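You operate a simulated robot arm through the tools that you are given. There is no shell and no other tool. Be economical: measure what you need, move in short steps, check, and stop when the job is done.

You are at the controls of a simulated two-armed robot. One attempt, no reset.

JOB
Open the tall cupboard door, take the teal rolled towel from the shelf marked towels and leave it on the side table, then shut the door. Put the orange travel bottle on the upper shelf of the bookcase. Take the lid off the sugar jar and lay it down on the top of the bookcase. Take the tin on the side table and put it away on the lower hat shelf. Open the fridge door, fetch the milk jug from the fridge shelf and set it on the top of the tea table, then shut the door. Put the strainer on the top of the tea table away in the basin bowl. Pull the rail side small drawer open. Any order will do. Set down upright: orange travel bottle, tin, milk jug.

Only the result counts: the job must be done as asked and must still hold three seconds after the hand-in. Knocking over, shifting, dropping, spilling or breaking anything else fails it. A push-on lid holds only when it is set on centred and level and pressed home; a screw cap is set on level and turned clockwise until tight. Flat cloth is picked up by pressing the open fingertips on it (5 to 10 N) and closing them slowly along it; thin cloth reads only 2 to 8 mm in the jaws.

ROBOT AND FRAMES
Two 7-joint arms with two-finger parallel grippers on one trunk, on a base that drives. Base frame: it is fixed to the floor where the robot stands at the start and does not move with it; the origin is under the middle of the robot, x ahead of it, y to its left, z up. Lengths are in m, angles in degrees, forces in N, time in s.
The left shoulder is at the start at [0.05, 0.187, 1.028], the right one opposite. With the tool pointing down near the work surface each hand reaches from about 0.1 to 0.58 m from the robot's upright axis, wherever it stands, measured 20 degrees to its own side. Places, roughly: basin bowl (21x13 cm) [-1.94, 0.36, 0.7]; fridge door [-2.8, -0.1, 0.6]; lower hat shelf (22x49 cm) [-1.42, -0.9, 1.3]; milk jug (11x7x9 cm) [-2.9, 0, 0.5]; orange travel bottle (4x4x8 cm) [0.6, -1.3, 1]; rail side small drawer [0.9, -4.4, 1.1]; rolled towel [1.5, 0.5, 0.5]; side table [-0.6, 0.6, 0.8]; strainer (7x7x4 cm) [-3.1, -0.1, 0.9]; sugar jar [0.5, -1.25, 1]; tall cupboard door [1.5, 0.3, 1.2]; tin [-0.5, 0.75, 0.75]; top of the tea table [-3.4, 0, 0.9]; upper shelf of the bookcase (114x23 cm) [0.6, -1.32, 0.52]. Payload 3.43 kg a hand.
The tool frame of a hand sits at the grasp point between the pads (the TCP): z along the fingers, y along the line on which they close. The tips reach 0.03 m beyond it. The gripper opens to 0.094 m. The fingers are 0.028 m wide and 0.01 m thick; the gripper's body (0.05 by 0.096 m) begins 0.055 m behind the TCP.
Orientation is told as [roll, pitch, yaw] about the base's x, y, z axes, in that order, counted from this pose: with the fingers straight down and closing along the base's y, the tool's x points along the base's -x, its y along +y and its z along -z.

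CONTROLS
- The arms move only by the tool step_arm. It takes "left_increments", "right_increments" or both (then of equal length, played together; a hand with none holds still); each is a list of rows, each an object of numbers (a shift or turn left out is 0, a gripper value left out holds the last): "x", "y", "z": the shift along the tool's x, y, z in units of 30 mm (1.0 is 30 mm); "rx", "ry", "rz": the turn, a rotation vector about the tool's x, y, z in units of 5 degrees (1.0 is 5 degrees); "claw": the finger opening in m, from 0 to 0.094. In form: [{"x": .., "y": .., "z": .., "rx": .., "ry": .., "rz": .., "claw": ..}, ...]. A call has 1 to 10 rows; each row shifts and turns the commanded pose from where the row before left it, along the tool's axes as they then stand. A call with a number of a shift or a turn outside -1 to 1 is refused whole. A row lasts 0.2 s, in which the tool goes at most 0.05 m and 8.6 degrees; a call with a longer step from one row to the next is refused whole, and so is a gripper value outside its range. A pose out of reach is approached as far as the arm can. The call stops where the force on the tool passes 40 N (or 10 N more than at its start, if that is more) or the arm is blocked; 0.2 s more then pass. The fingers move at their own pace (about 0.153 m/s each) and stop on an object; they squeeze with about 33 N. The grip force told is the motor's: it shows also when the fingers shut on nothing. Time passes only in rows, and 0.2 s behind the last, so rows that do not move let the fingers close. It gives the time, the measured TCP pose, the force on the tool (base axes), the opening and the grip force at its end, in the units of the frame above (readings bear some noise), with the torque about the TCP (base axes, N m) and any sound that the robot's microphone picked up.
- Cameras (640 x 400 px; columns grow to the right, rows downward): "scene" is now at [0.1386, 0.049, 1.2166]; the picture's right is [0.52, -0.86, 0.00], its down [-0.27, -0.17, -0.95] and it looks along [0.81, 0.49, -0.32] (base axes); focal length 214 px, centre (320, 200). "left" rides on the left gripper at [0.076, -0.014, -0.103] in its tool frame; the picture's right is [0.18, 0.98, 0.00], its down [-0.75, 0.14, -0.64] and it looks along [-0.63, 0.12, 0.77] (tool axes); focal length 243 px, centre (320, 200). "right" rides on the right gripper at [0.076, 0.014, -0.102] in its tool frame; the picture's right is [-0.18, 0.98, 0.00], its down [-0.75, -0.14, -0.64] and it looks along [-0.63, -0.12, 0.77] (tool axes); focal length 243 px, centre (320, 200). There is no depth. A picture from a camera that has moved, and an enlarged one, comes with that camera's place and axes in the base frame and with its lens.
- capture(camera): a new picture of that camera. The clock stands still meanwhile.
- slide_trunk(by): slides the trunk up (or, below 0, down) by that many m; the arms and the scene camera ride with it, the base frame stays. It gives what a move gives, with no picture.
- roll_base(legs): drives the robot by 1 to 6 legs, each [ahead, left, turn to the left] in m, m and degrees, along the robot's own axes; the way and the turn of a leg run together, so that a leg with both is an arc; at most 1.5 m and 180 degrees a leg. The arms and the cameras ride along, it lands a little off, and it stops where it bumps. It gives what a move gives.
- aim_head(pan, tilt): turns the head with the scene camera to pan (to the left, within 80 degrees either way) and tilt (down, from -29 to 69), counted from straight ahead of the robot. It gives what a move gives.
- close_up(camera, box): a new picture of the part [left, top, right, bottom] of that camera's present view, enlarged. The clock stands still meanwhile.
- hand_in(): hands the job in; it is judged then, once.

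Go step by step. Nothing tells you exact positions but the pictures and the camera data: compare them with the known pose of the tool, close in by small moves and look again before you grip or let go. The budget is 483 turns and 246 pictures, counting those below and the enlarged ones. Unless the task says otherwise, let go and move clear before handing in.

The tools are called after ">>>" as name(argument=value, ...) on one line, values as JSON. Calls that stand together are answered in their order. step_arm: Moves the arms, as the interface text tells. Its arguments: {"type":"object","properties":{"left_increments":{"type":"array","items":{"type":"object","properties":{"x":{"type":"number"},"y":{"type":"number"},"z":{"type":"number"},"rx":{"type":"number"},"ry":{"type":"number"},"rz":{"type":"number"},"claw":{"type":"number"}}}},"right_increments":{"type":"array","items":{"type":"object","properties":{"x":{"type":"number"},"y":{"type":"number"},"z":{"type":"number"},"rx":{"type":"number"},"ry":{"type":"number"},"rz":{"type":"number"},"claw":{"type":"number"}}}}},"required":[]} The other tools are called the same way: slide_trunk (by) slides the trunk up or down; roll_base (legs) drives the base; aim_head (pan, tilt) turns the head that bears the scene camera; capture (camera) takes a picture; close_up (camera, box) takes an enlarged picture of a part of a camera's view; hand_in () hands the job in.

At the start:

```text
time_s: 0.0
left_position: [0.4468, 0.1565, 1.2227]
left_ee_rot: [-0.1, -0.1, 0.1]
left_force: [0.0, 0.0, -0.4]
left_wrist_torque: [-0.02, 0.01, 0.02]
left_finger_gap: 0.0942
left_grip_force: 0.1
right_position: [0.3242, -0.1036, 1.204]
right_ee_rot: [0.0, 0.0, 0.0]
right_force: [0.2, -0.3, 0.0]
right_wrist_torque: [-0.03, -0.02, 0.01]
right_finger_gap: 0.0938
right_grip_force: 0.0
trunk travel left (down, up): [-0.243, 0.188]
robot x, y, heading: [-0.0026, -0.0003, -0.1]
head pan, tilt: [31.2, 18.7]
```

scene: 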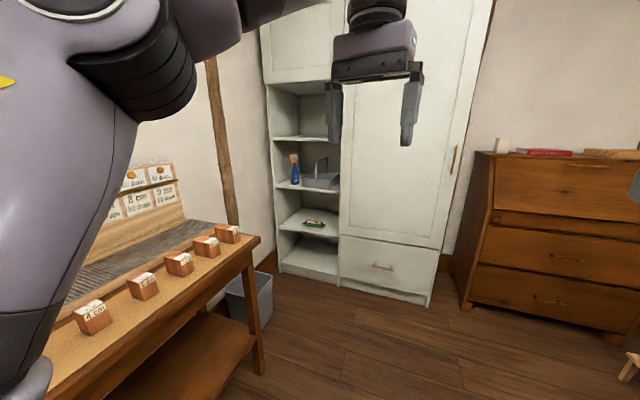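
right: 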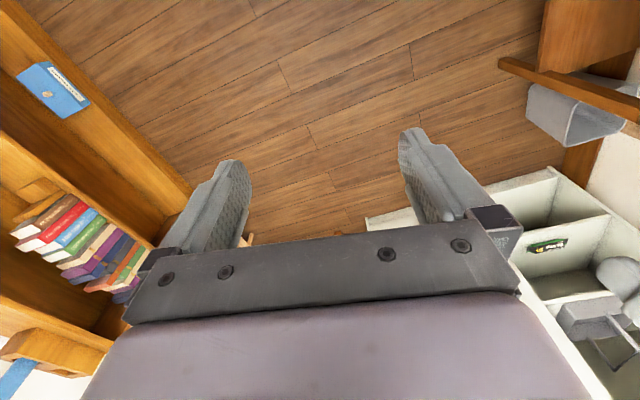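
left: 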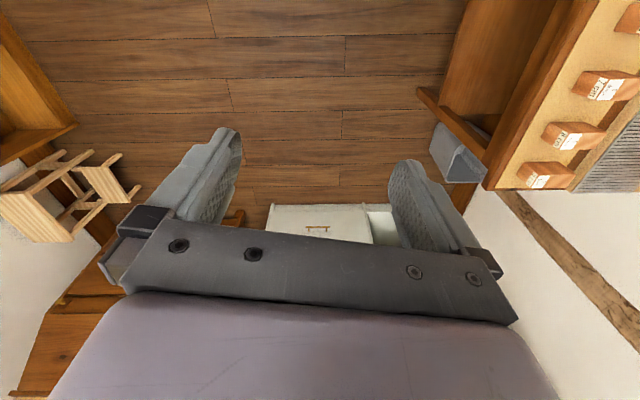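

I see the tall cupboard ahead-left with its door and open shelves. First I look around to map the room.

>>> aim_head(pan=-60, tilt=20)

>>> capture(camera="scene")

>>> aim_head(pan=0, tilt=20)

>>> capture(camera="scene")

```text
time_s: 1.7
left_position: [0.4468, 0.1557, 1.2217]
left_ee_rot: [-0.1, -0.2, 0.0]
left_force: [0.5, -0.3, 0.5]
left_wrist_torque: [0.03, 0.01, 0.0]
left_finger_gap: 0.0941
left_grip_force: 0.1
right_position: [0.3247, -0.104, 1.2035]
right_ee_rot: [0.0, 0.1, 0.0]
right_force: [0.4, -0.5, 0.3]
right_wrist_torque: [0.01, 0.0, -0.02]
right_finger_gap: 0.094
right_grip_force: 0.0
trunk travel left (down, up): [-0.243, 0.188]
robot x, y, heading: [-0.0031, 0.0017, -0.1]
head pan, tilt: [-60.0, 20.0]
```

```text
242 pictures are left
camera scene: at [0.1054, -0.0799, 1.2144], right [-0.87, -0.5, 0.0], down [-0.17, 0.3, -0.94], along [0.47, -0.81, -0.34], focal length 214 px, centre (320, 200)
```

scene: 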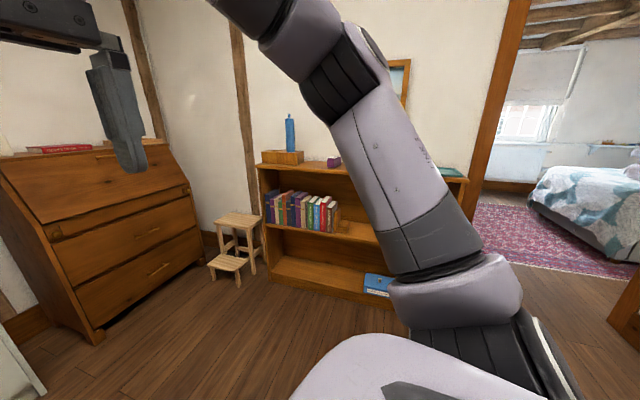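

```text
time_s: 3.0
left_position: [0.4469, 0.1546, 1.2209]
left_ee_rot: [0.0, 0.0, 0.0]
left_force: [-0.5, 0.6, 1.4]
left_wrist_torque: [0.03, 0.0, 0.02]
left_finger_gap: 0.0939
left_grip_force: 0.0
right_position: [0.3255, -0.1026, 1.2043]
right_ee_rot: [0.1, 0.1, 0.0]
right_force: [-0.3, -0.6, 0.5]
right_wrist_torque: [-0.03, -0.01, 0.03]
right_finger_gap: 0.094
right_grip_force: 0.0
trunk travel left (down, up): [-0.243, 0.188]
robot x, y, heading: [-0.0008, -0.0003, -0.2]
head pan, tilt: [0.0, 20.0]
```

```text
241 pictures are left
camera scene: at [0.1519, 0.0006, 1.2144], right [0.0, -1.0, 0.0], down [-0.34, 0.0, -0.94], along [0.94, 0.0, -0.34], focal length 214 px, centre (320, 200)
```

scene: 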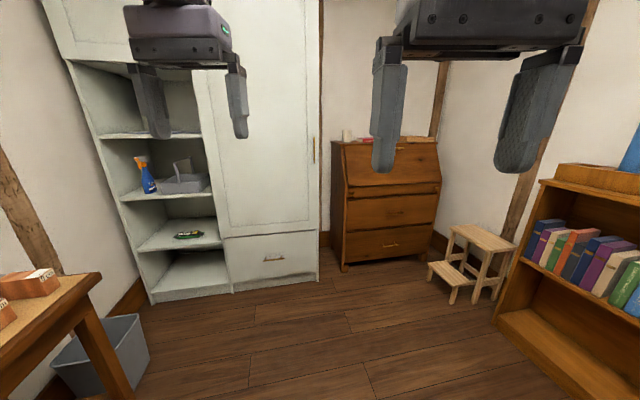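

I turn to face the bookcase.

>>> roll_base(legs=[[0, 0, -90]])

>>> capture(camera="scene")

```text
time_s: 7.2
left_position: [0.1615, -0.4439, 1.2224]
left_ee_rot: [0.0, -0.1, -89.2]
left_force: [-0.5, -0.3, -0.1]
left_wrist_torque: [0.0, 0.0, -0.02]
left_finger_gap: 0.0938
left_grip_force: 0.0
right_position: [-0.099, -0.3272, 1.2041]
right_ee_rot: [0.0, 0.1, -89.2]
right_force: [-0.2, -0.1, -0.2]
right_wrist_torque: [-0.02, 0.0, 0.02]
right_finger_gap: 0.0939
right_grip_force: 0.0
trunk travel left (down, up): [-0.243, 0.188]
robot x, y, heading: [-0.0014, -0.0015, -89.5]
head pan, tilt: [0.0, 20.0]
```

```text
240 pictures are left
camera scene: at [0.0024, -0.1508, 1.2144], right [-1.0, -0.01, 0.0], down [0.0, 0.34, -0.94], along [0.01, -0.94, -0.34], focal length 214 px, centre (320, 200)
```

scene: 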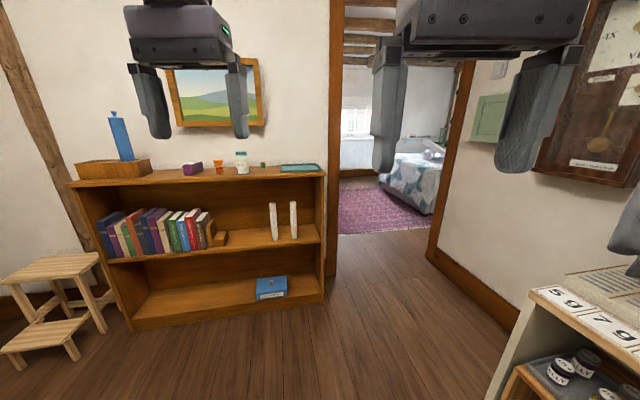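

The bookcase top holds the orange bottle (x≈0.55), a jar with green lid (x≈0.43) and other things. I drive closer.

>>> roll_base(legs=[[0.5, 0.45, -0.5]])

>>> aim_head(pan=0, tilt=30)

>>> capture(camera="scene")

```text
time_s: 10.9
left_position: [0.6135, -0.9376, 1.2218]
left_ee_rot: [-0.2, 0.0, -89.8]
left_force: [1.3, -0.5, 0.7]
left_wrist_torque: [0.02, 0.04, -0.01]
left_finger_gap: 0.0943
left_grip_force: 0.2
right_position: [0.3542, -0.8166, 1.205]
right_ee_rot: [0.0, 0.0, -90.1]
right_force: [-0.4, 0.0, -0.5]
right_wrist_torque: [-0.03, -0.02, 0.0]
right_finger_gap: 0.094
right_grip_force: 0.1
trunk travel left (down, up): [-0.243, 0.188]
robot x, y, heading: [0.4585, -0.4896, -89.9]
head pan, tilt: [0.0, 20.0]
```

```text
time_s: 11.6
left_position: [0.613, -0.9372, 1.2208]
left_ee_rot: [0.0, -0.1, -89.8]
left_force: [0.3, -0.3, 0.1]
left_wrist_torque: [-0.02, -0.01, 0.0]
left_finger_gap: 0.0942
left_grip_force: 0.1
right_position: [0.3552, -0.8166, 1.205]
right_ee_rot: [0.0, 0.0, -90.0]
right_force: [-0.4, 0.5, 0.6]
right_wrist_torque: [-0.01, -0.04, 0.0]
right_finger_gap: 0.094
right_grip_force: 0.0
trunk travel left (down, up): [-0.243, 0.188]
robot x, y, heading: [0.4544, -0.4881, -89.9]
head pan, tilt: [0.0, 30.0]
```

```text
239 pictures are left
camera scene: at [0.4577, -0.6383, 1.1984], right [-1.0, 0.0, 0.0], down [0.0, 0.5, -0.87], along [0.0, -0.87, -0.5], focal length 214 px, centre (320, 200)
```

scene: 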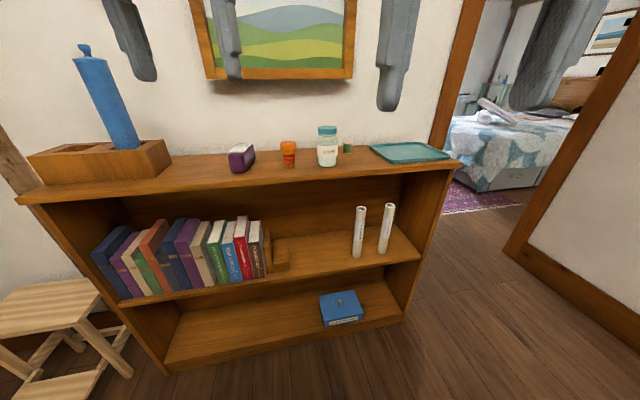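

>>> close_up(camera="scene", box=[220, 110, 470, 280])

```text
2.35 times, centred on (345, 195) of scene
camera zoom: at [0.4577, -0.6383, 1.1984], right [-1.0, 0.0, 0.0], down [0.0, 0.5, -0.87], along [0.0, -0.87, -0.5], focal length 505 px, centre (261, 212)
```

zoom: 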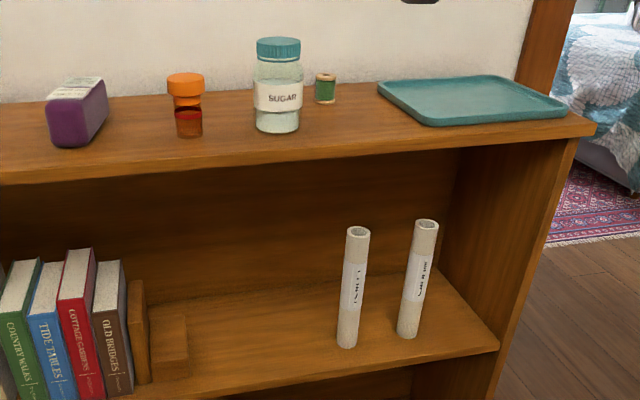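

I drive nearer and pitch the left hand 45° forward, aiming for the bottle at about (0.553, -1.266).

>>> roll_base(legs=[[0.22, 0.0, 0]])

>>> step_arm(left_increments=[{"ry": -1}, {"ry": -1}, {"ry": -1}, {"ry": -1}, {"ry": -1}, {"ry": -1}, {"ry": -1}, {"ry": -1}, {"ry": -1}])

>>> capture(camera="left")

>>> capture(camera="scene")

```text
time_s: 13.3
left_position: [0.6111, -1.1628, 1.2213]
left_ee_rot: [-0.1, -0.1, -90.2]
left_force: [-0.8, 0.1, 0.1]
left_wrist_torque: [0.03, -0.02, 0.01]
left_finger_gap: 0.0939
left_grip_force: 0.1
right_position: [0.3517, -1.0405, 1.2043]
right_ee_rot: [0.0, 0.0, -90.3]
right_force: [0.2, 0.0, -0.1]
right_wrist_torque: [-0.04, -0.01, -0.03]
right_finger_gap: 0.094
right_grip_force: 0.2
trunk travel left (down, up): [-0.243, 0.188]
robot x, y, heading: [0.4598, -0.7165, -90.3]
head pan, tilt: [0.0, 30.0]
```

```text
time_s: 15.3
left_position: [0.6104, -1.1626, 1.2209]
left_ee_rot: [-0.1, -45.1, -90.1]
left_force: [0.0, 0.2, 0.1]
left_wrist_torque: [-0.01, -0.02, -0.01]
left_finger_gap: 0.0944
left_grip_force: 0.0
right_position: [0.3526, -1.0401, 1.2057]
right_ee_rot: [0.0, 0.0, -90.3]
right_force: [0.0, -0.2, 0.6]
right_wrist_torque: [0.0, 0.03, 0.0]
right_finger_gap: 0.094
right_grip_force: 0.1
trunk travel left (down, up): [-0.243, 0.188]
robot x, y, heading: [0.4547, -0.718, -90.2]
head pan, tilt: [0.0, 30.0]
```

```text
237 pictures are left
camera left: at [0.5973, -1.0366, 1.2397], right [0.98, 0.13, -0.13], down [0.14, -0.08, 0.99], along [0.11, -0.99, -0.09], focal length 243 px, centre (320, 200)
```

left: 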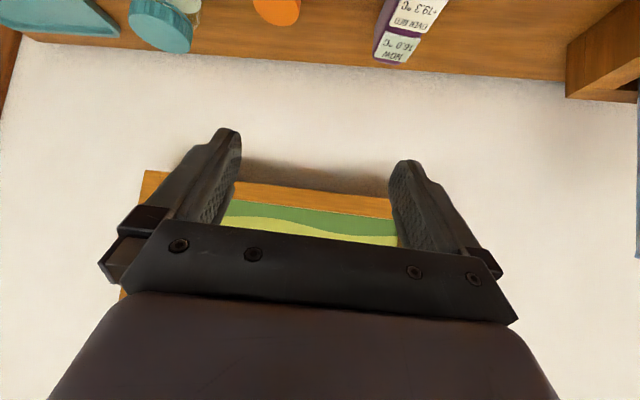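

```text
236 pictures are left
camera scene: at [0.4566, -0.8626, 1.1984], right [-1.0, 0.0, 0.0], down [0.0, 0.5, -0.87], along [0.0, -0.87, -0.5], focal length 214 px, centre (320, 200)
```

scene: 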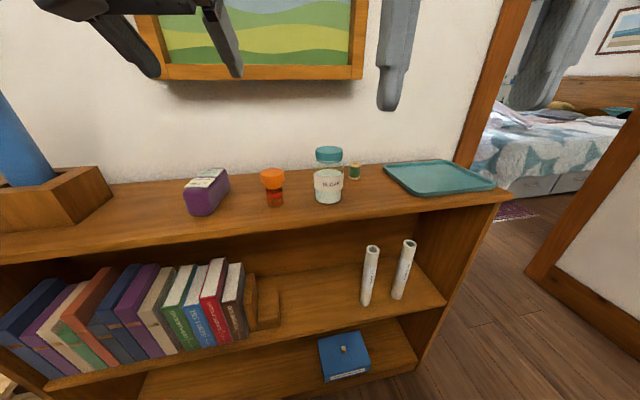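

Triangulation puts the bottle at about (0.558, -1.28), base z 0.945. I move to a pre-grasp 10 cm back along the fingers.

>>> step_arm(left_increments=[{"y": -0.289, "x": 0.444, "z": 0.811}, {"y": -0.289, "x": 0.444, "z": 0.811}, {"y": -0.289, "x": 0.444, "z": 0.811}, {"y": -0.289, "x": 0.444, "z": 0.811}, {"y": -0.289, "x": 0.444, "z": 0.811}, {"y": -0.289, "x": 0.444, "z": 0.811}])

>>> capture(camera="scene")

>>> capture(camera="left")

```text
time_s: 16.7
left_position: [0.5583, -1.2076, 1.0618]
left_ee_rot: [-0.2, -45.2, -90.1]
left_force: [0.8, -0.4, -0.3]
left_wrist_torque: [-0.02, 0.0, 0.02]
left_finger_gap: 0.0942
left_grip_force: 0.0
right_position: [0.3525, -1.0395, 1.2037]
right_ee_rot: [0.0, 0.1, -90.3]
right_force: [0.1, -0.1, 0.3]
right_wrist_torque: [-0.02, 0.01, -0.02]
right_finger_gap: 0.0939
right_grip_force: 0.1
trunk travel left (down, up): [-0.243, 0.188]
robot x, y, heading: [0.4564, -0.7148, -90.1]
head pan, tilt: [0.0, 30.0]
```

```text
235 pictures are left
camera scene: at [0.4565, -0.8628, 1.1984], right [-1.0, 0.0, 0.0], down [0.0, 0.5, -0.87], along [0.0, -0.87, -0.5], focal length 214 px, centre (320, 200)
```

scene: 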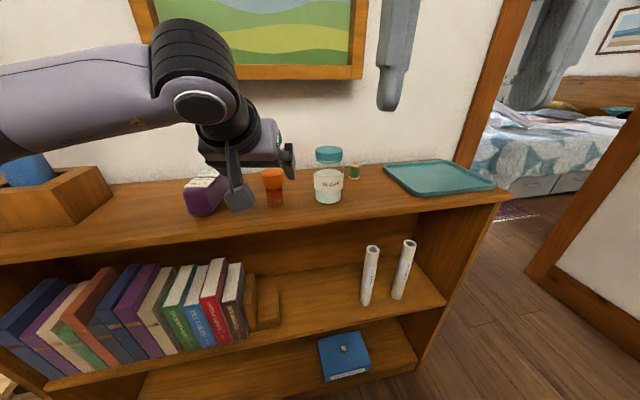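

```text
234 pictures are left
camera left: at [0.5444, -1.0828, 1.0805], right [0.98, 0.13, -0.13], down [0.14, -0.08, 0.99], along [0.11, -0.99, -0.09], focal length 243 px, centre (320, 200)
```

left: 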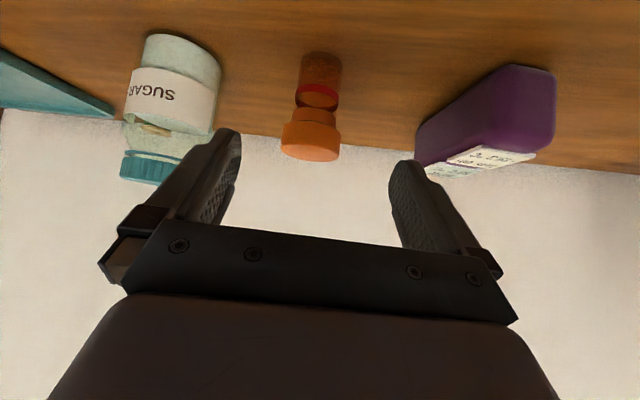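

The bottle is centred between the fingers; I advance 9.5 cm along the fingers.

>>> step_arm(left_increments=[{"z": 0.8}, {"z": 0.8}, {"z": 0.8}, {"z": 0.8}])

>>> capture(camera="left")

>>> close_up(camera="scene", box=[180, 120, 380, 245])

```text
time_s: 17.7
left_position: [0.5591, -1.2757, 0.9948]
left_ee_rot: [-0.1, -45.2, -90.1]
left_force: [-0.3, 0.1, 0.8]
left_wrist_torque: [0.01, -0.02, -0.01]
left_finger_gap: 0.094
left_grip_force: 0.0
right_position: [0.3518, -1.0397, 1.2037]
right_ee_rot: [0.0, 0.0, -90.3]
right_force: [-0.1, 0.7, 0.8]
right_wrist_torque: [-0.01, 0.04, -0.06]
right_finger_gap: 0.0938
right_grip_force: 0.0
trunk travel left (down, up): [-0.243, 0.188]
robot x, y, heading: [0.4581, -0.7106, -90.3]
head pan, tilt: [0.0, 30.0]
```

```text
233 pictures are left
camera left: at [0.5459, -1.1499, 1.0125], right [0.98, 0.13, -0.13], down [0.14, -0.08, 0.99], along [0.11, -0.99, -0.09], focal length 243 px, centre (320, 200)
```

left: 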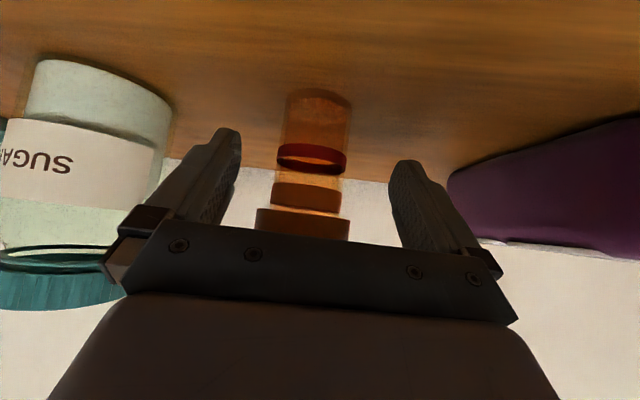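

```text
3.20 times, centred on (280, 182) of scene
camera zoom: at [0.4565, -0.8628, 1.1983], right [-1.0, 0.0, 0.0], down [0.0, 0.5, -0.87], along [0.0, -0.87, -0.5], focal length 686 px, centre (448, 256)
```

zoom: 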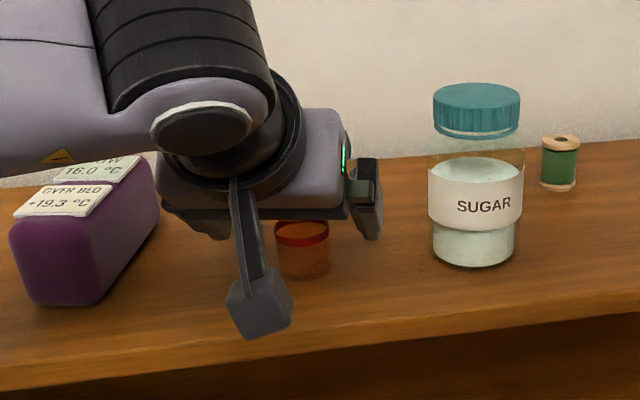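

The bottle sits between the fingers; I lower slightly and close.

>>> step_arm(left_increments=[{"x": 0.143, "z": 0.423}, {"claw": 0.05}, {"claw": 0.0}, {}, {}, {}])

>>> capture(camera="left")

```text
time_s: 19.1
left_position: [0.5591, -1.2812, 0.9813]
left_ee_rot: [0.0, -45.1, -90.1]
left_force: [0.5, 0.7, -0.6]
left_wrist_torque: [-0.02, 0.02, -0.03]
left_finger_gap: 0.037
left_grip_force: 32.3
right_position: [0.3517, -1.0408, 1.2041]
right_ee_rot: [0.0, 0.0, -90.3]
right_force: [-0.4, -0.6, -0.6]
right_wrist_torque: [-0.01, -0.01, 0.0]
right_finger_gap: 0.0938
right_grip_force: 0.0
trunk travel left (down, up): [-0.243, 0.188]
robot x, y, heading: [0.459, -0.7145, -90.4]
head pan, tilt: [0.0, 30.0]
heard: snap
```

```text
231 pictures are left
camera left: at [0.5454, -1.156, 1.0009], right [0.98, 0.13, -0.13], down [0.14, -0.08, 0.99], along [0.11, -0.99, -0.09], focal length 243 px, centre (320, 200)
```

left: 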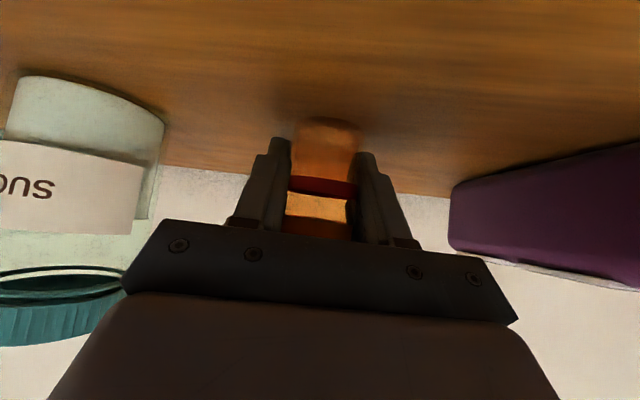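

Gripped at 37 mm. I lift and retreat from the bookcase top.

>>> step_arm(left_increments=[{"x": -0.59, "z": -0.59}, {"x": -0.59, "z": -0.59}, {"x": 0.7, "z": -0.7}, {"x": 0.7, "z": -0.7}, {"x": 0.7, "z": -0.7}, {"x": 0.7, "z": -0.7}, {"x": 0.7, "z": -0.7}, {"x": 0.7, "z": -0.7}])

>>> capture(camera="scene")

```text
time_s: 20.9
left_position: [0.5583, -1.1025, 1.0328]
left_ee_rot: [0.0, -45.1, -90.1]
left_force: [0.1, -0.6, 0.4]
left_wrist_torque: [-0.05, -0.04, 0.0]
left_finger_gap: 0.0369
left_grip_force: 32.7
right_position: [0.3518, -1.0395, 1.2052]
right_ee_rot: [0.0, 0.0, -90.3]
right_force: [-0.8, 0.0, 0.2]
right_wrist_torque: [0.02, -0.04, -0.03]
right_finger_gap: 0.0942
right_grip_force: 0.0
trunk travel left (down, up): [-0.243, 0.188]
robot x, y, heading: [0.4587, -0.717, -90.4]
head pan, tilt: [0.0, 30.0]
```

```text
230 pictures are left
camera scene: at [0.4564, -0.8625, 1.1984], right [-1.0, 0.0, 0.0], down [0.0, 0.5, -0.87], along [0.0, -0.87, -0.5], focal length 214 px, centre (320, 200)
```

scene: 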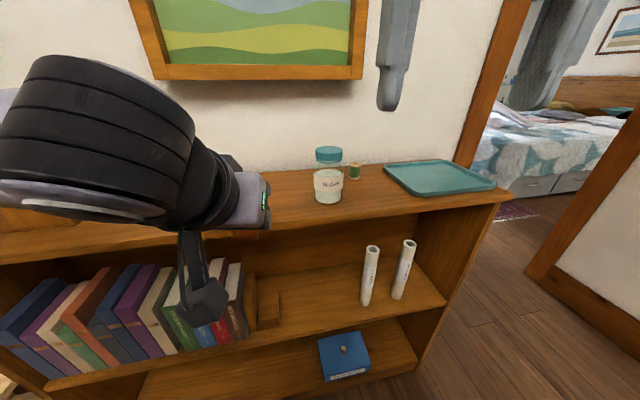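

Bottle is off the top. I back the base up, shift right, and lower the trunk.

>>> roll_base(legs=[[-0.15, -0.1, 0.4]])

>>> slide_trunk(by=-0.24)

>>> step_arm(left_increments=[{"x": 0.7, "z": 0.7}, {"x": 0.7, "z": 0.7}, {"x": 0.7, "z": 0.7}, {"x": 0.7, "z": 0.7}, {"x": 0.7, "z": 0.7}, {"x": 0.7, "z": 0.7}])

>>> capture(camera="scene")

>>> capture(camera="left")

```text
time_s: 22.4
left_position: [0.4594, -0.9562, 1.0331]
left_ee_rot: [0.0, -45.1, -89.4]
left_force: [-0.3, -0.3, 0.1]
left_wrist_torque: [-0.04, -0.02, 0.03]
left_finger_gap: 0.0369
left_grip_force: 33.0
right_position: [0.2549, -0.8933, 1.2042]
right_ee_rot: [-0.1, 0.0, -89.6]
right_force: [-0.6, 0.5, 0.8]
right_wrist_torque: [-0.03, -0.02, 0.0]
right_finger_gap: 0.0937
right_grip_force: 0.1
trunk travel left (down, up): [-0.243, 0.188]
robot x, y, heading: [0.3585, -0.5647, -89.6]
head pan, tilt: [0.0, 30.0]
```

```text
time_s: 24.9
left_position: [0.4613, -0.9552, 0.7917]
left_ee_rot: [-0.2, -45.1, -89.5]
left_force: [0.2, 0.5, -0.4]
left_wrist_torque: [0.0, -0.03, 0.02]
left_finger_gap: 0.0368
left_grip_force: 32.9
right_position: [0.2548, -0.8942, 0.9636]
right_ee_rot: [0.0, -0.1, -89.6]
right_force: [0.4, -0.6, 0.5]
right_wrist_torque: [-0.01, 0.01, 0.0]
right_finger_gap: 0.0938
right_grip_force: 0.1
trunk travel left (down, up): [-0.003, 0.428]
robot x, y, heading: [0.3564, -0.5681, -89.7]
head pan, tilt: [0.0, 30.0]
```

```text
time_s: 26.3
left_position: [0.4578, -0.9571, 0.6133]
left_ee_rot: [-0.1, -45.2, -89.4]
left_force: [-0.6, -0.3, 0.3]
left_wrist_torque: [0.0, -0.03, 0.0]
left_finger_gap: 0.037
left_grip_force: 33.1
right_position: [0.254, -0.8938, 0.9639]
right_ee_rot: [0.0, 0.0, -89.6]
right_force: [0.4, -0.4, 0.2]
right_wrist_torque: [-0.01, -0.03, 0.0]
right_finger_gap: 0.0941
right_grip_force: 0.1
trunk travel left (down, up): [-0.003, 0.428]
robot x, y, heading: [0.3551, -0.5669, -89.9]
head pan, tilt: [0.0, 30.0]
```

```text
229 pictures are left
camera scene: at [0.3569, -0.716, 0.9584], right [-1.0, -0.01, 0.0], down [0.0, 0.5, -0.87], along [0.01, -0.87, -0.5], focal length 214 px, centre (320, 200)
```

scene: 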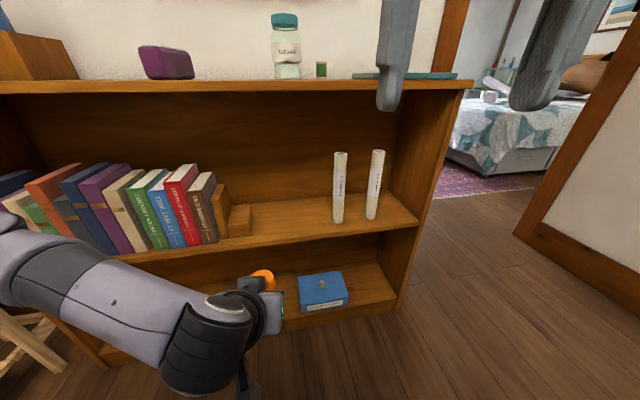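

```text
228 pictures are left
camera left: at [0.4433, -0.8312, 0.6317], right [0.98, 0.14, -0.13], down [0.14, -0.07, 0.99], along [0.13, -0.99, -0.09], focal length 243 px, centre (320, 200)
```

left: 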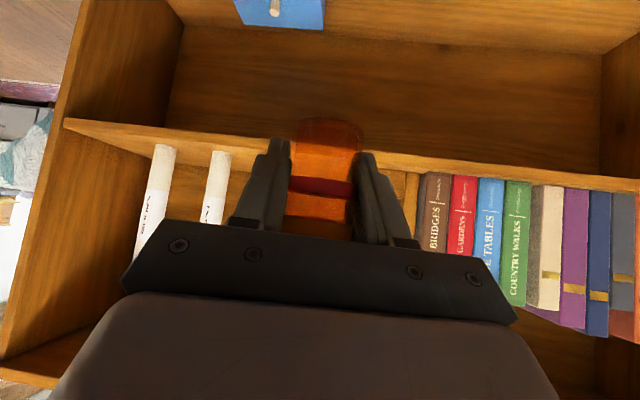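

Clear of the shelf edges; I drive 0.2 m in, then extend the hand onto the upper shelf.

>>> roll_base(legs=[[0.2, 0.0, 0]])

>>> step_arm(left_increments=[{"x": -0.6, "z": 0.6}, {"x": -0.6, "z": 0.6}, {"x": -0.6, "z": 0.6}, {"x": -0.6, "z": 0.6}, {"x": -0.5, "z": 0.5}])

>>> capture(camera="left")

```text
time_s: 27.9
left_position: [0.4605, -1.1558, 0.6133]
left_ee_rot: [0.0, -45.2, -89.5]
left_force: [-0.3, 0.9, -1.0]
left_wrist_torque: [0.01, -0.02, 0.02]
left_finger_gap: 0.0369
left_grip_force: 33.0
right_position: [0.2574, -1.0946, 0.9645]
right_ee_rot: [0.0, 0.0, -89.5]
right_force: [0.3, 0.0, 0.3]
right_wrist_torque: [-0.01, -0.01, 0.02]
right_finger_gap: 0.0937
right_grip_force: 0.1
trunk travel left (down, up): [-0.003, 0.428]
robot x, y, heading: [0.3568, -0.7666, -89.7]
head pan, tilt: [0.0, 30.0]
```

```text
time_s: 29.1
left_position: [0.4619, -1.2815, 0.6137]
left_ee_rot: [-0.2, -45.2, -89.5]
left_force: [0.1, 0.8, 1.2]
left_wrist_torque: [-0.01, 0.01, 0.01]
left_finger_gap: 0.0367
left_grip_force: 32.5
right_position: [0.256, -1.0934, 0.9636]
right_ee_rot: [0.0, 0.1, -89.5]
right_force: [-0.4, -1.0, 0.3]
right_wrist_torque: [0.01, -0.03, -0.01]
right_finger_gap: 0.0938
right_grip_force: 0.1
trunk travel left (down, up): [-0.003, 0.428]
robot x, y, heading: [0.356, -0.7705, -89.7]
head pan, tilt: [0.0, 30.0]
```

```text
227 pictures are left
camera left: at [0.446, -1.1544, 0.6318], right [0.98, 0.14, -0.13], down [0.14, -0.08, 0.99], along [0.13, -0.99, -0.09], focal length 243 px, centre (320, 200)
```

left: 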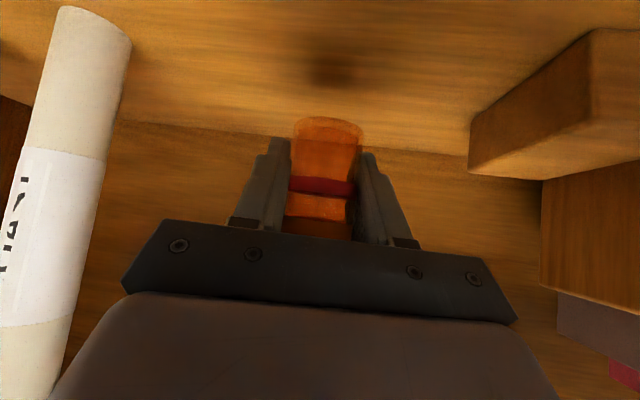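

Clear on both sides. I descend gently.

>>> step_arm(left_increments=[{"x": 0.4, "z": 0.4}, {"x": 0.4, "z": 0.4}, {"x": 0.3, "z": 0.3}, {"x": 0.1, "z": 0.1}, {}])

>>> capture(camera="left")

```text
time_s: 30.3
left_position: [0.4607, -1.2799, 0.5616]
left_ee_rot: [-0.1, -45.1, -89.5]
left_force: [0.3, 0.4, -0.5]
left_wrist_torque: [0.0, -0.01, -0.03]
left_finger_gap: 0.0368
left_grip_force: 32.9
right_position: [0.2563, -1.0948, 0.9632]
right_ee_rot: [0.0, 0.0, -89.6]
right_force: [0.5, -0.7, 0.2]
right_wrist_torque: [0.03, -0.01, -0.03]
right_finger_gap: 0.094
right_grip_force: 0.1
trunk travel left (down, up): [-0.003, 0.428]
robot x, y, heading: [0.3531, -0.7688, -89.6]
head pan, tilt: [0.0, 30.0]
```

```text
226 pictures are left
camera left: at [0.4462, -1.1539, 0.5803], right [0.98, 0.14, -0.13], down [0.14, -0.08, 0.99], along [0.13, -0.99, -0.09], focal length 243 px, centre (320, 200)
```

left: 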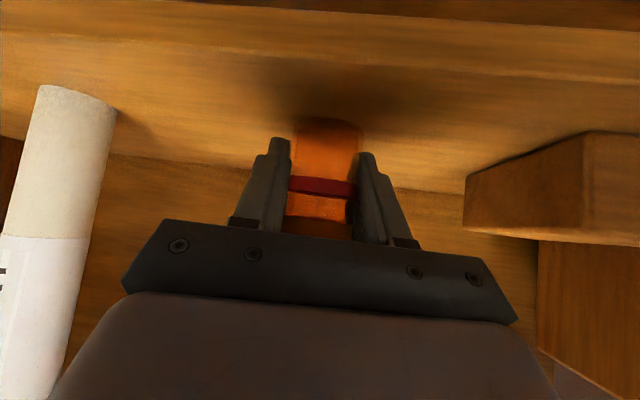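

Almost down; I continue in very small steps, watching for contact.

>>> step_arm(left_increments=[{"x": 0.08, "z": 0.08}, {"x": 0.08, "z": 0.08}, {}])

>>> step_arm(left_increments=[{"x": 0.05, "z": 0.05}, {}])

```text
time_s: 31.1
left_position: [0.4607, -1.2793, 0.555]
left_ee_rot: [-0.1, -45.1, -89.5]
left_force: [-0.3, -0.5, 0.3]
left_wrist_torque: [-0.04, 0.02, 0.0]
left_finger_gap: 0.037
left_grip_force: 32.4
right_position: [0.2564, -1.0935, 0.9645]
right_ee_rot: [0.0, -0.1, -89.6]
right_force: [1.2, 0.0, -0.1]
right_wrist_torque: [-0.03, 0.01, 0.03]
right_finger_gap: 0.0941
right_grip_force: 0.0
trunk travel left (down, up): [-0.003, 0.428]
robot x, y, heading: [0.3583, -0.7688, -89.7]
head pan, tilt: [0.0, 30.0]
```

```text
time_s: 31.7
left_position: [0.4609, -1.28, 0.554]
left_ee_rot: [-0.1, -45.1, -89.5]
left_force: [-0.4, -0.3, -0.7]
left_wrist_torque: [-0.01, 0.0, 0.01]
left_finger_gap: 0.0368
left_grip_force: 33.1
right_position: [0.2578, -1.094, 0.9635]
right_ee_rot: [0.0, -0.1, -89.6]
right_force: [0.4, 0.5, -0.1]
right_wrist_torque: [0.0, -0.02, 0.0]
right_finger_gap: 0.0939
right_grip_force: 0.1
trunk travel left (down, up): [-0.003, 0.428]
robot x, y, heading: [0.3602, -0.766, -89.1]
head pan, tilt: [0.0, 30.0]
```

>>> step_arm(left_increments=[{"x": 0.06, "z": 0.06}, {}])

>>> step_arm(left_increments=[{"x": 0.06, "z": 0.06}, {}])

>>> step_arm(left_increments=[{"x": 0.06, "z": 0.06}, {}])

>>> capture(camera="left")

```text
time_s: 32.3
left_position: [0.462, -1.2792, 0.5513]
left_ee_rot: [-0.1, -45.2, -89.5]
left_force: [0.5, -0.7, 1.0]
left_wrist_torque: [-0.01, -0.03, 0.01]
left_finger_gap: 0.0369
left_grip_force: 32.7
right_position: [0.2569, -1.0925, 0.9653]
right_ee_rot: [0.0, 0.0, -89.7]
right_force: [-0.6, -0.8, -0.1]
right_wrist_torque: [-0.02, -0.01, -0.01]
right_finger_gap: 0.094
right_grip_force: 0.0
trunk travel left (down, up): [-0.003, 0.428]
robot x, y, heading: [0.3547, -0.7674, -89.5]
head pan, tilt: [0.0, 30.0]
```

```text
time_s: 32.9
left_position: [0.4597, -1.28, 0.5508]
left_ee_rot: [0.0, -45.5, -89.4]
left_force: [1.7, 4.7, 15.9]
left_wrist_torque: [-0.08, -0.37, 0.03]
left_finger_gap: 0.0369
left_grip_force: 32.8
right_position: [0.2557, -1.0931, 0.9637]
right_ee_rot: [0.0, -0.1, -89.7]
right_force: [0.0, -0.7, -1.0]
right_wrist_torque: [-0.01, -0.02, 0.0]
right_finger_gap: 0.0941
right_grip_force: 0.1
trunk travel left (down, up): [-0.003, 0.428]
robot x, y, heading: [0.3567, -0.7648, -89.4]
head pan, tilt: [0.0, 30.0]
```

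```text
time_s: 33.5
left_position: [0.4601, -1.28, 0.5516]
left_ee_rot: [-0.2, -45.7, -89.4]
left_force: [5.1, 10.7, 34.4]
left_wrist_torque: [-0.06, -0.67, 0.04]
left_finger_gap: 0.0368
left_grip_force: 34.0
right_position: [0.2581, -1.0915, 0.9654]
right_ee_rot: [0.1, -0.2, -89.6]
right_force: [-0.2, 0.5, -0.7]
right_wrist_torque: [-0.02, 0.0, -0.04]
right_finger_gap: 0.0936
right_grip_force: 0.0
trunk travel left (down, up): [-0.003, 0.428]
robot x, y, heading: [0.3569, -0.77, -89.5]
head pan, tilt: [0.0, 30.0]
```

```text
225 pictures are left
camera left: at [0.4456, -1.1537, 0.5682], right [0.98, 0.14, -0.13], down [0.14, -0.07, 0.99], along [0.13, -0.99, -0.08], focal length 243 px, centre (320, 200)
```

left: 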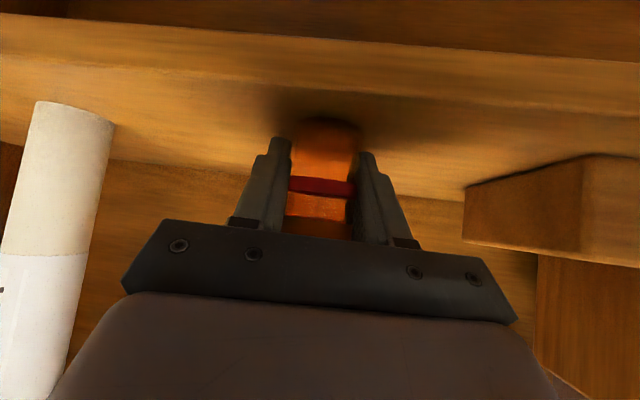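

Contact made. I ease off, open, and retract along the fingers, then backwards.

>>> step_arm(left_increments=[{"x": -0.07, "z": -0.07}, {"claw": 0.05}, {"claw": 0.075}, {}, {"z": -0.5}, {"z": -0.8}, {"z": -0.9}, {"z": -0.9}, {"x": 0.7, "z": -0.7}, {"x": 0.7, "z": -0.7}])

>>> capture(camera="left")

>>> capture(camera="scene")

```text
time_s: 35.7
left_position: [0.4632, -1.1551, 0.6145]
left_ee_rot: [0.0, -45.1, -89.5]
left_force: [0.8, -0.5, -0.9]
left_wrist_torque: [0.01, -0.01, 0.01]
left_finger_gap: 0.0751
left_grip_force: 0.0
right_position: [0.2565, -1.0935, 0.9646]
right_ee_rot: [0.0, 0.0, -89.7]
right_force: [0.6, 0.0, 0.3]
right_wrist_torque: [0.0, -0.01, 0.01]
right_finger_gap: 0.0941
right_grip_force: 0.1
trunk travel left (down, up): [-0.003, 0.428]
robot x, y, heading: [0.3576, -0.7688, -89.5]
head pan, tilt: [0.0, 30.0]
```

```text
224 pictures are left
camera left: at [0.4468, -1.0286, 0.6323], right [0.98, 0.14, -0.13], down [0.14, -0.08, 0.99], along [0.13, -0.99, -0.09], focal length 243 px, centre (320, 200)
```

left: 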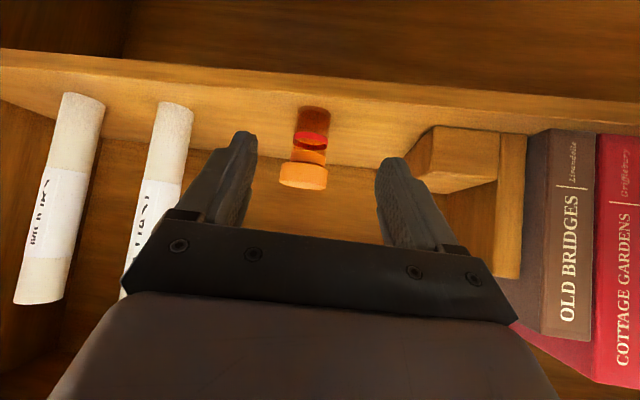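

```text
223 pictures are left
camera scene: at [0.3585, -0.9158, 0.9584], right [-1.0, -0.01, 0.0], down [0.0, 0.5, -0.87], along [0.01, -0.87, -0.5], focal length 214 px, centre (320, 200)
```

scene: 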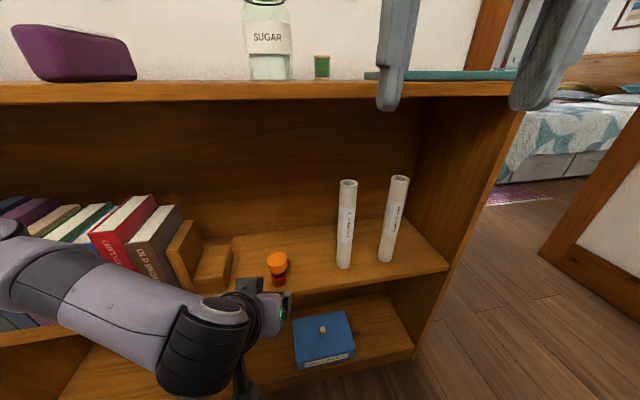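

Bottle is standing upright on the upper shelf. Now the sugar jar: back off, raise the trunk and set the left hand pointing down again.

>>> roll_base(legs=[[-0.2, 0.03, -0.4]])

>>> slide_trunk(by=0.28)

>>> step_arm(left_increments=[{"x": -0.7, "z": -0.7}, {"x": -0.7, "z": -0.7}, {"x": -0.7, "z": -0.7}, {"x": -0.7, "z": -0.7}, {"x": -0.7, "z": -0.7}, {"x": -0.7, "z": -0.7}, {"x": -0.7, "z": -0.7}, {"x": -0.7, "z": -0.7}, {"x": -0.7, "z": -0.7}, {"claw": 0.094}])

>>> step_arm(left_increments=[{"ry": 1}, {"ry": 1}, {"ry": 1}, {"ry": 1}, {"ry": 1}, {"ry": 1}, {"ry": 1}, {"ry": 1}, {"ry": 1}])

>>> capture(camera="scene")

```text
time_s: 37.3
left_position: [0.4876, -0.9583, 0.6136]
left_ee_rot: [-0.1, -45.1, -89.8]
left_force: [0.8, 0.4, 0.0]
left_wrist_torque: [-0.01, -0.02, 0.03]
left_finger_gap: 0.0752
left_grip_force: 0.2
right_position: [0.2829, -0.8961, 0.9639]
right_ee_rot: [0.0, -0.1, -89.8]
right_force: [-0.3, 0.4, 0.1]
right_wrist_torque: [0.01, 0.01, -0.03]
right_finger_gap: 0.0942
right_grip_force: 0.0
trunk travel left (down, up): [-0.003, 0.428]
robot x, y, heading: [0.3859, -0.5674, -89.9]
head pan, tilt: [0.0, 30.0]
```

```text
time_s: 40.1
left_position: [0.4891, -0.9586, 0.8944]
left_ee_rot: [-0.1, -45.1, -89.8]
left_force: [0.4, 0.6, 0.9]
left_wrist_torque: [0.01, 0.0, -0.02]
left_finger_gap: 0.0751
left_grip_force: 0.1
right_position: [0.2837, -0.8968, 1.2435]
right_ee_rot: [-0.1, 0.0, -90.0]
right_force: [-0.5, -0.2, 0.6]
right_wrist_torque: [0.0, 0.02, 0.01]
right_finger_gap: 0.094
right_grip_force: 0.1
trunk travel left (down, up): [-0.283, 0.148]
robot x, y, heading: [0.3886, -0.569, -89.7]
head pan, tilt: [0.0, 30.0]
```

```text
time_s: 42.3
left_position: [0.4877, -0.957, 1.1636]
left_ee_rot: [-0.1, -45.2, -89.7]
left_force: [0.0, 0.3, 0.1]
left_wrist_torque: [0.03, 0.01, -0.02]
left_finger_gap: 0.094
left_grip_force: 0.0
right_position: [0.2839, -0.898, 1.2445]
right_ee_rot: [0.0, 0.1, -90.0]
right_force: [0.0, -0.5, 0.0]
right_wrist_torque: [-0.01, 0.02, 0.0]
right_finger_gap: 0.094
right_grip_force: 0.1
trunk travel left (down, up): [-0.283, 0.148]
robot x, y, heading: [0.3876, -0.5678, -90.0]
head pan, tilt: [0.0, 30.0]
```

```text
time_s: 44.3
left_position: [0.4884, -0.9579, 1.1615]
left_ee_rot: [-0.1, 0.0, -90.0]
left_force: [0.0, -0.1, 0.0]
left_wrist_torque: [-0.03, 0.0, -0.01]
left_finger_gap: 0.0942
left_grip_force: 0.1
right_position: [0.2826, -0.8975, 1.2427]
right_ee_rot: [0.0, -0.1, -90.0]
right_force: [-0.8, 0.0, -0.1]
right_wrist_torque: [0.01, 0.03, 0.04]
right_finger_gap: 0.094
right_grip_force: 0.0
trunk travel left (down, up): [-0.283, 0.148]
robot x, y, heading: [0.388, -0.5698, -90.0]
head pan, tilt: [0.0, 30.0]
```

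```text
222 pictures are left
camera scene: at [0.3863, -0.7194, 1.2383], right [-1.0, 0.0, 0.0], down [0.0, 0.5, -0.87], along [0.0, -0.87, -0.5], focal length 214 px, centre (320, 200)
```

scene: 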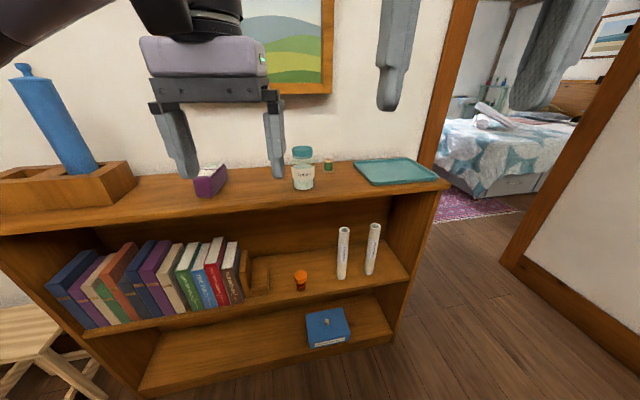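

>>> roll_base(legs=[[0.18, 0.02, 0]])

>>> capture(camera="left")

>>> close_up(camera="scene", box=[220, 110, 380, 210])

```text
time_s: 45.8
left_position: [0.5093, -1.1392, 1.1608]
left_ee_rot: [-0.1, -0.1, -89.7]
left_force: [-0.4, -0.5, -0.2]
left_wrist_torque: [0.0, 0.01, 0.02]
left_finger_gap: 0.0939
left_grip_force: 0.0
right_position: [0.3035, -1.079, 1.2439]
right_ee_rot: [0.0, 0.0, -89.8]
right_force: [0.2, -0.3, -0.1]
right_wrist_torque: [0.02, 0.01, -0.01]
right_finger_gap: 0.0938
right_grip_force: 0.0
trunk travel left (down, up): [-0.283, 0.148]
robot x, y, heading: [0.4051, -0.7489, -90.0]
head pan, tilt: [0.0, 30.0]
```

```text
221 pictures are left
camera left: at [0.4953, -1.0642, 1.2636], right [0.98, 0.19, 0.0], down [0.14, -0.75, 0.64], along [0.12, -0.63, -0.77], focal length 243 px, centre (320, 200)
```

left: 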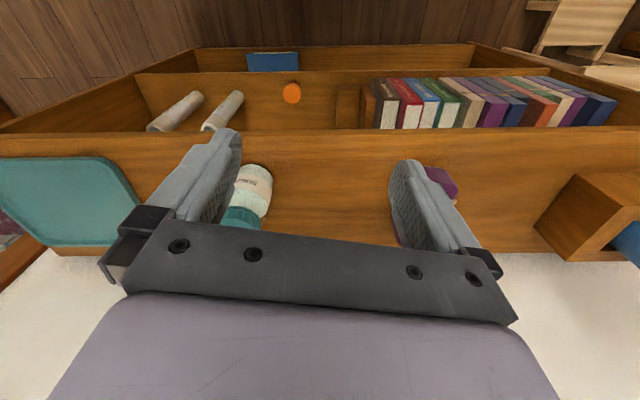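

```text
4.00 times, centred on (300, 160) of scene
camera zoom: at [0.4074, -0.9012, 1.2382], right [-1.0, 0.0, 0.0], down [0.0, 0.5, -0.87], along [0.0, -0.87, -0.5], focal length 858 px, centre (400, 360)
```

zoom: 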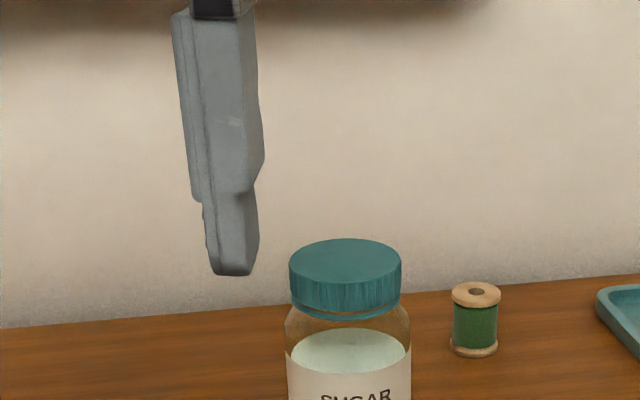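

I move the left hand over the lid at about (0.435, -1.308).

>>> step_arm(left_increments=[{"x": -0.94, "y": -0.41}, {"x": -0.94, "y": -0.41}, {"x": -0.94, "y": -0.41}, {"x": -0.94, "y": -0.41}, {"x": -0.94, "y": -0.41}, {"x": -0.94, "y": -0.41}, {}])

>>> capture(camera="left")

>>> close_up(camera="scene", box=[220, 80, 412, 200])

```text
time_s: 47.4
left_position: [0.4557, -1.2722, 1.1631]
left_ee_rot: [-0.1, -0.2, -89.8]
left_force: [-0.8, 0.7, 0.2]
left_wrist_torque: [0.0, -0.03, 0.02]
left_finger_gap: 0.0938
left_grip_force: 0.1
left hand out of reach, approached as far as the arm can: row 5, 6
right_position: [0.3038, -1.0782, 1.244]
right_ee_rot: [0.0, 0.0, -90.0]
right_force: [0.3, 0.8, -0.4]
right_wrist_torque: [0.03, -0.02, -0.03]
right_finger_gap: 0.0942
right_grip_force: 0.2
trunk travel left (down, up): [-0.283, 0.148]
robot x, y, heading: [0.4041, -0.7538, -89.8]
head pan, tilt: [0.0, 30.0]
```

```text
219 pictures are left
camera left: at [0.4402, -1.1957, 1.2642], right [0.98, 0.19, 0.0], down [0.14, -0.75, 0.64], along [0.12, -0.63, -0.76], focal length 243 px, centre (320, 200)
```

left: 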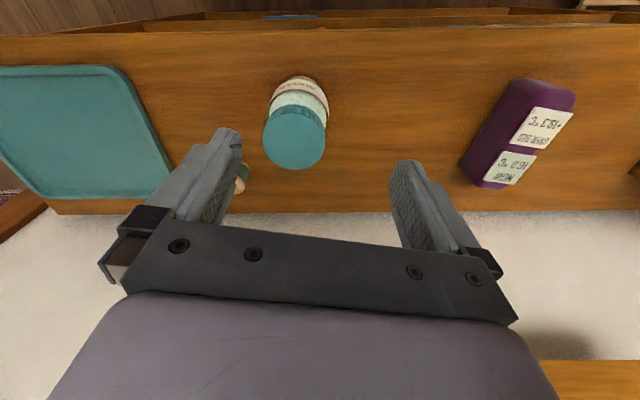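

```text
3.33 times, centred on (316, 140) of scene
camera zoom: at [0.4074, -0.9006, 1.2384], right [-1.0, 0.0, 0.0], down [0.0, 0.5, -0.87], along [0.0, -0.87, -0.5], focal length 715 px, centre (333, 400)
```

zoom: 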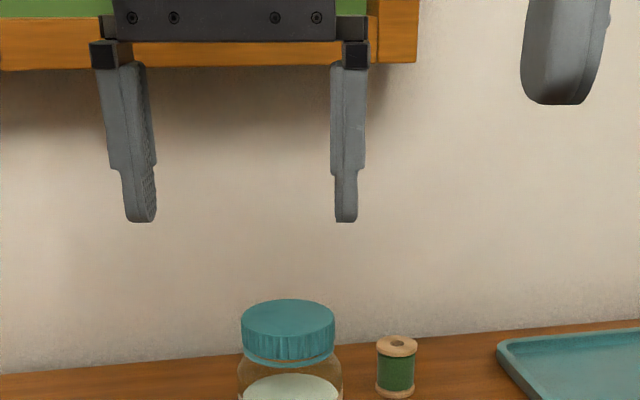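

Slightly short of reach; I drive 6 cm nearer.

>>> roll_base(legs=[[0.06, 0.0, 0]])

>>> step_arm(left_increments=[{}])

>>> capture(camera="left")

>>> capture(camera="scene")

```text
time_s: 48.4
left_position: [0.4555, -1.3309, 1.1617]
left_ee_rot: [0.0, -0.1, -89.7]
left_force: [-0.8, 0.4, -0.4]
left_wrist_torque: [0.02, -0.02, -0.01]
left_finger_gap: 0.0941
left_grip_force: 0.1
right_position: [0.3061, -1.1388, 1.2433]
right_ee_rot: [0.0, 0.0, -89.8]
right_force: [0.3, -0.2, 0.5]
right_wrist_torque: [0.0, 0.0, 0.04]
right_finger_gap: 0.094
right_grip_force: 0.1
trunk travel left (down, up): [-0.283, 0.148]
robot x, y, heading: [0.407, -0.8117, -89.6]
head pan, tilt: [0.0, 30.0]
```

```text
time_s: 48.8
left_position: [0.4557, -1.3308, 1.1618]
left_ee_rot: [-0.1, -0.2, -89.8]
left_force: [1.0, 0.6, 0.5]
left_wrist_torque: [-0.01, -0.01, 0.02]
left_finger_gap: 0.0939
left_grip_force: 0.1
right_position: [0.3041, -1.1375, 1.2444]
right_ee_rot: [0.1, 0.0, -89.8]
right_force: [0.1, -0.5, 0.8]
right_wrist_torque: [0.01, 0.02, -0.01]
right_finger_gap: 0.0938
right_grip_force: 0.0
trunk travel left (down, up): [-0.283, 0.148]
robot x, y, heading: [0.4103, -0.8115, -89.7]
head pan, tilt: [0.0, 30.0]
```

```text
217 pictures are left
camera left: at [0.4409, -1.2548, 1.2641], right [0.98, 0.19, 0.0], down [0.15, -0.75, 0.64], along [0.12, -0.63, -0.77], focal length 243 px, centre (320, 200)
```

left: 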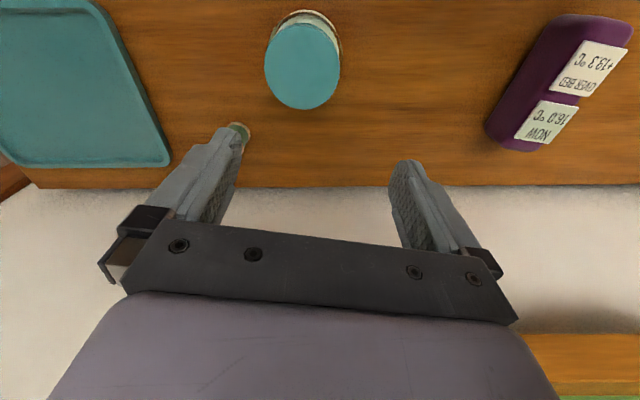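

```text
216 pictures are left
camera scene: at [0.4077, -0.9598, 1.2383], right [-1.0, 0.0, 0.0], down [0.0, 0.5, -0.87], along [0.0, -0.87, -0.5], focal length 214 px, centre (320, 200)
```

scene: 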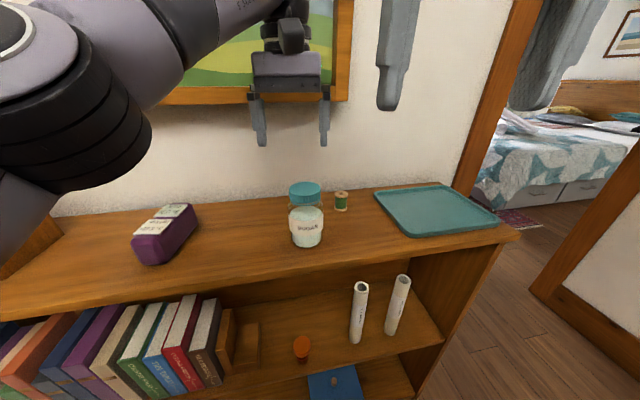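

Two wrist views put the lid at (0.436, -1.296), top z≈1.062. I centre over it and pre-turn clockwise 40° for twisting room.

>>> step_arm(left_increments=[{"x": 0.58, "y": -0.33}, {"x": 0.58, "y": -0.33}, {"rz": 1}, {"rz": 1}, {"rz": 1}, {"rz": 1}, {"rz": 1}, {"rz": 1}, {"rz": 1}, {"rz": 1}])

>>> capture(camera="left")

```text
time_s: 51.0
left_position: [0.4362, -1.2963, 1.1615]
left_ee_rot: [0.0, -0.1, -129.8]
left_force: [0.3, 0.4, 0.3]
left_wrist_torque: [0.01, -0.04, -0.01]
left_finger_gap: 0.0938
left_grip_force: 0.1
right_position: [0.3055, -1.1375, 1.2439]
right_ee_rot: [0.0, 0.0, -89.8]
right_force: [0.0, -0.1, -1.5]
right_wrist_torque: [0.02, 0.0, 0.01]
right_finger_gap: 0.0938
right_grip_force: 0.1
trunk travel left (down, up): [-0.283, 0.148]
robot x, y, heading: [0.41, -0.8107, -90.0]
head pan, tilt: [0.0, 30.0]
```

```text
215 pictures are left
camera left: at [0.4737, -1.2292, 1.2638], right [0.87, -0.49, 0.0], down [-0.37, -0.67, 0.64], along [-0.31, -0.56, -0.77], focal length 243 px, centre (320, 200)
```

left: 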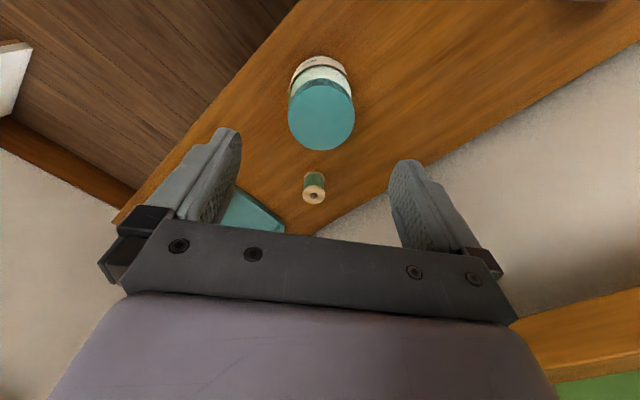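

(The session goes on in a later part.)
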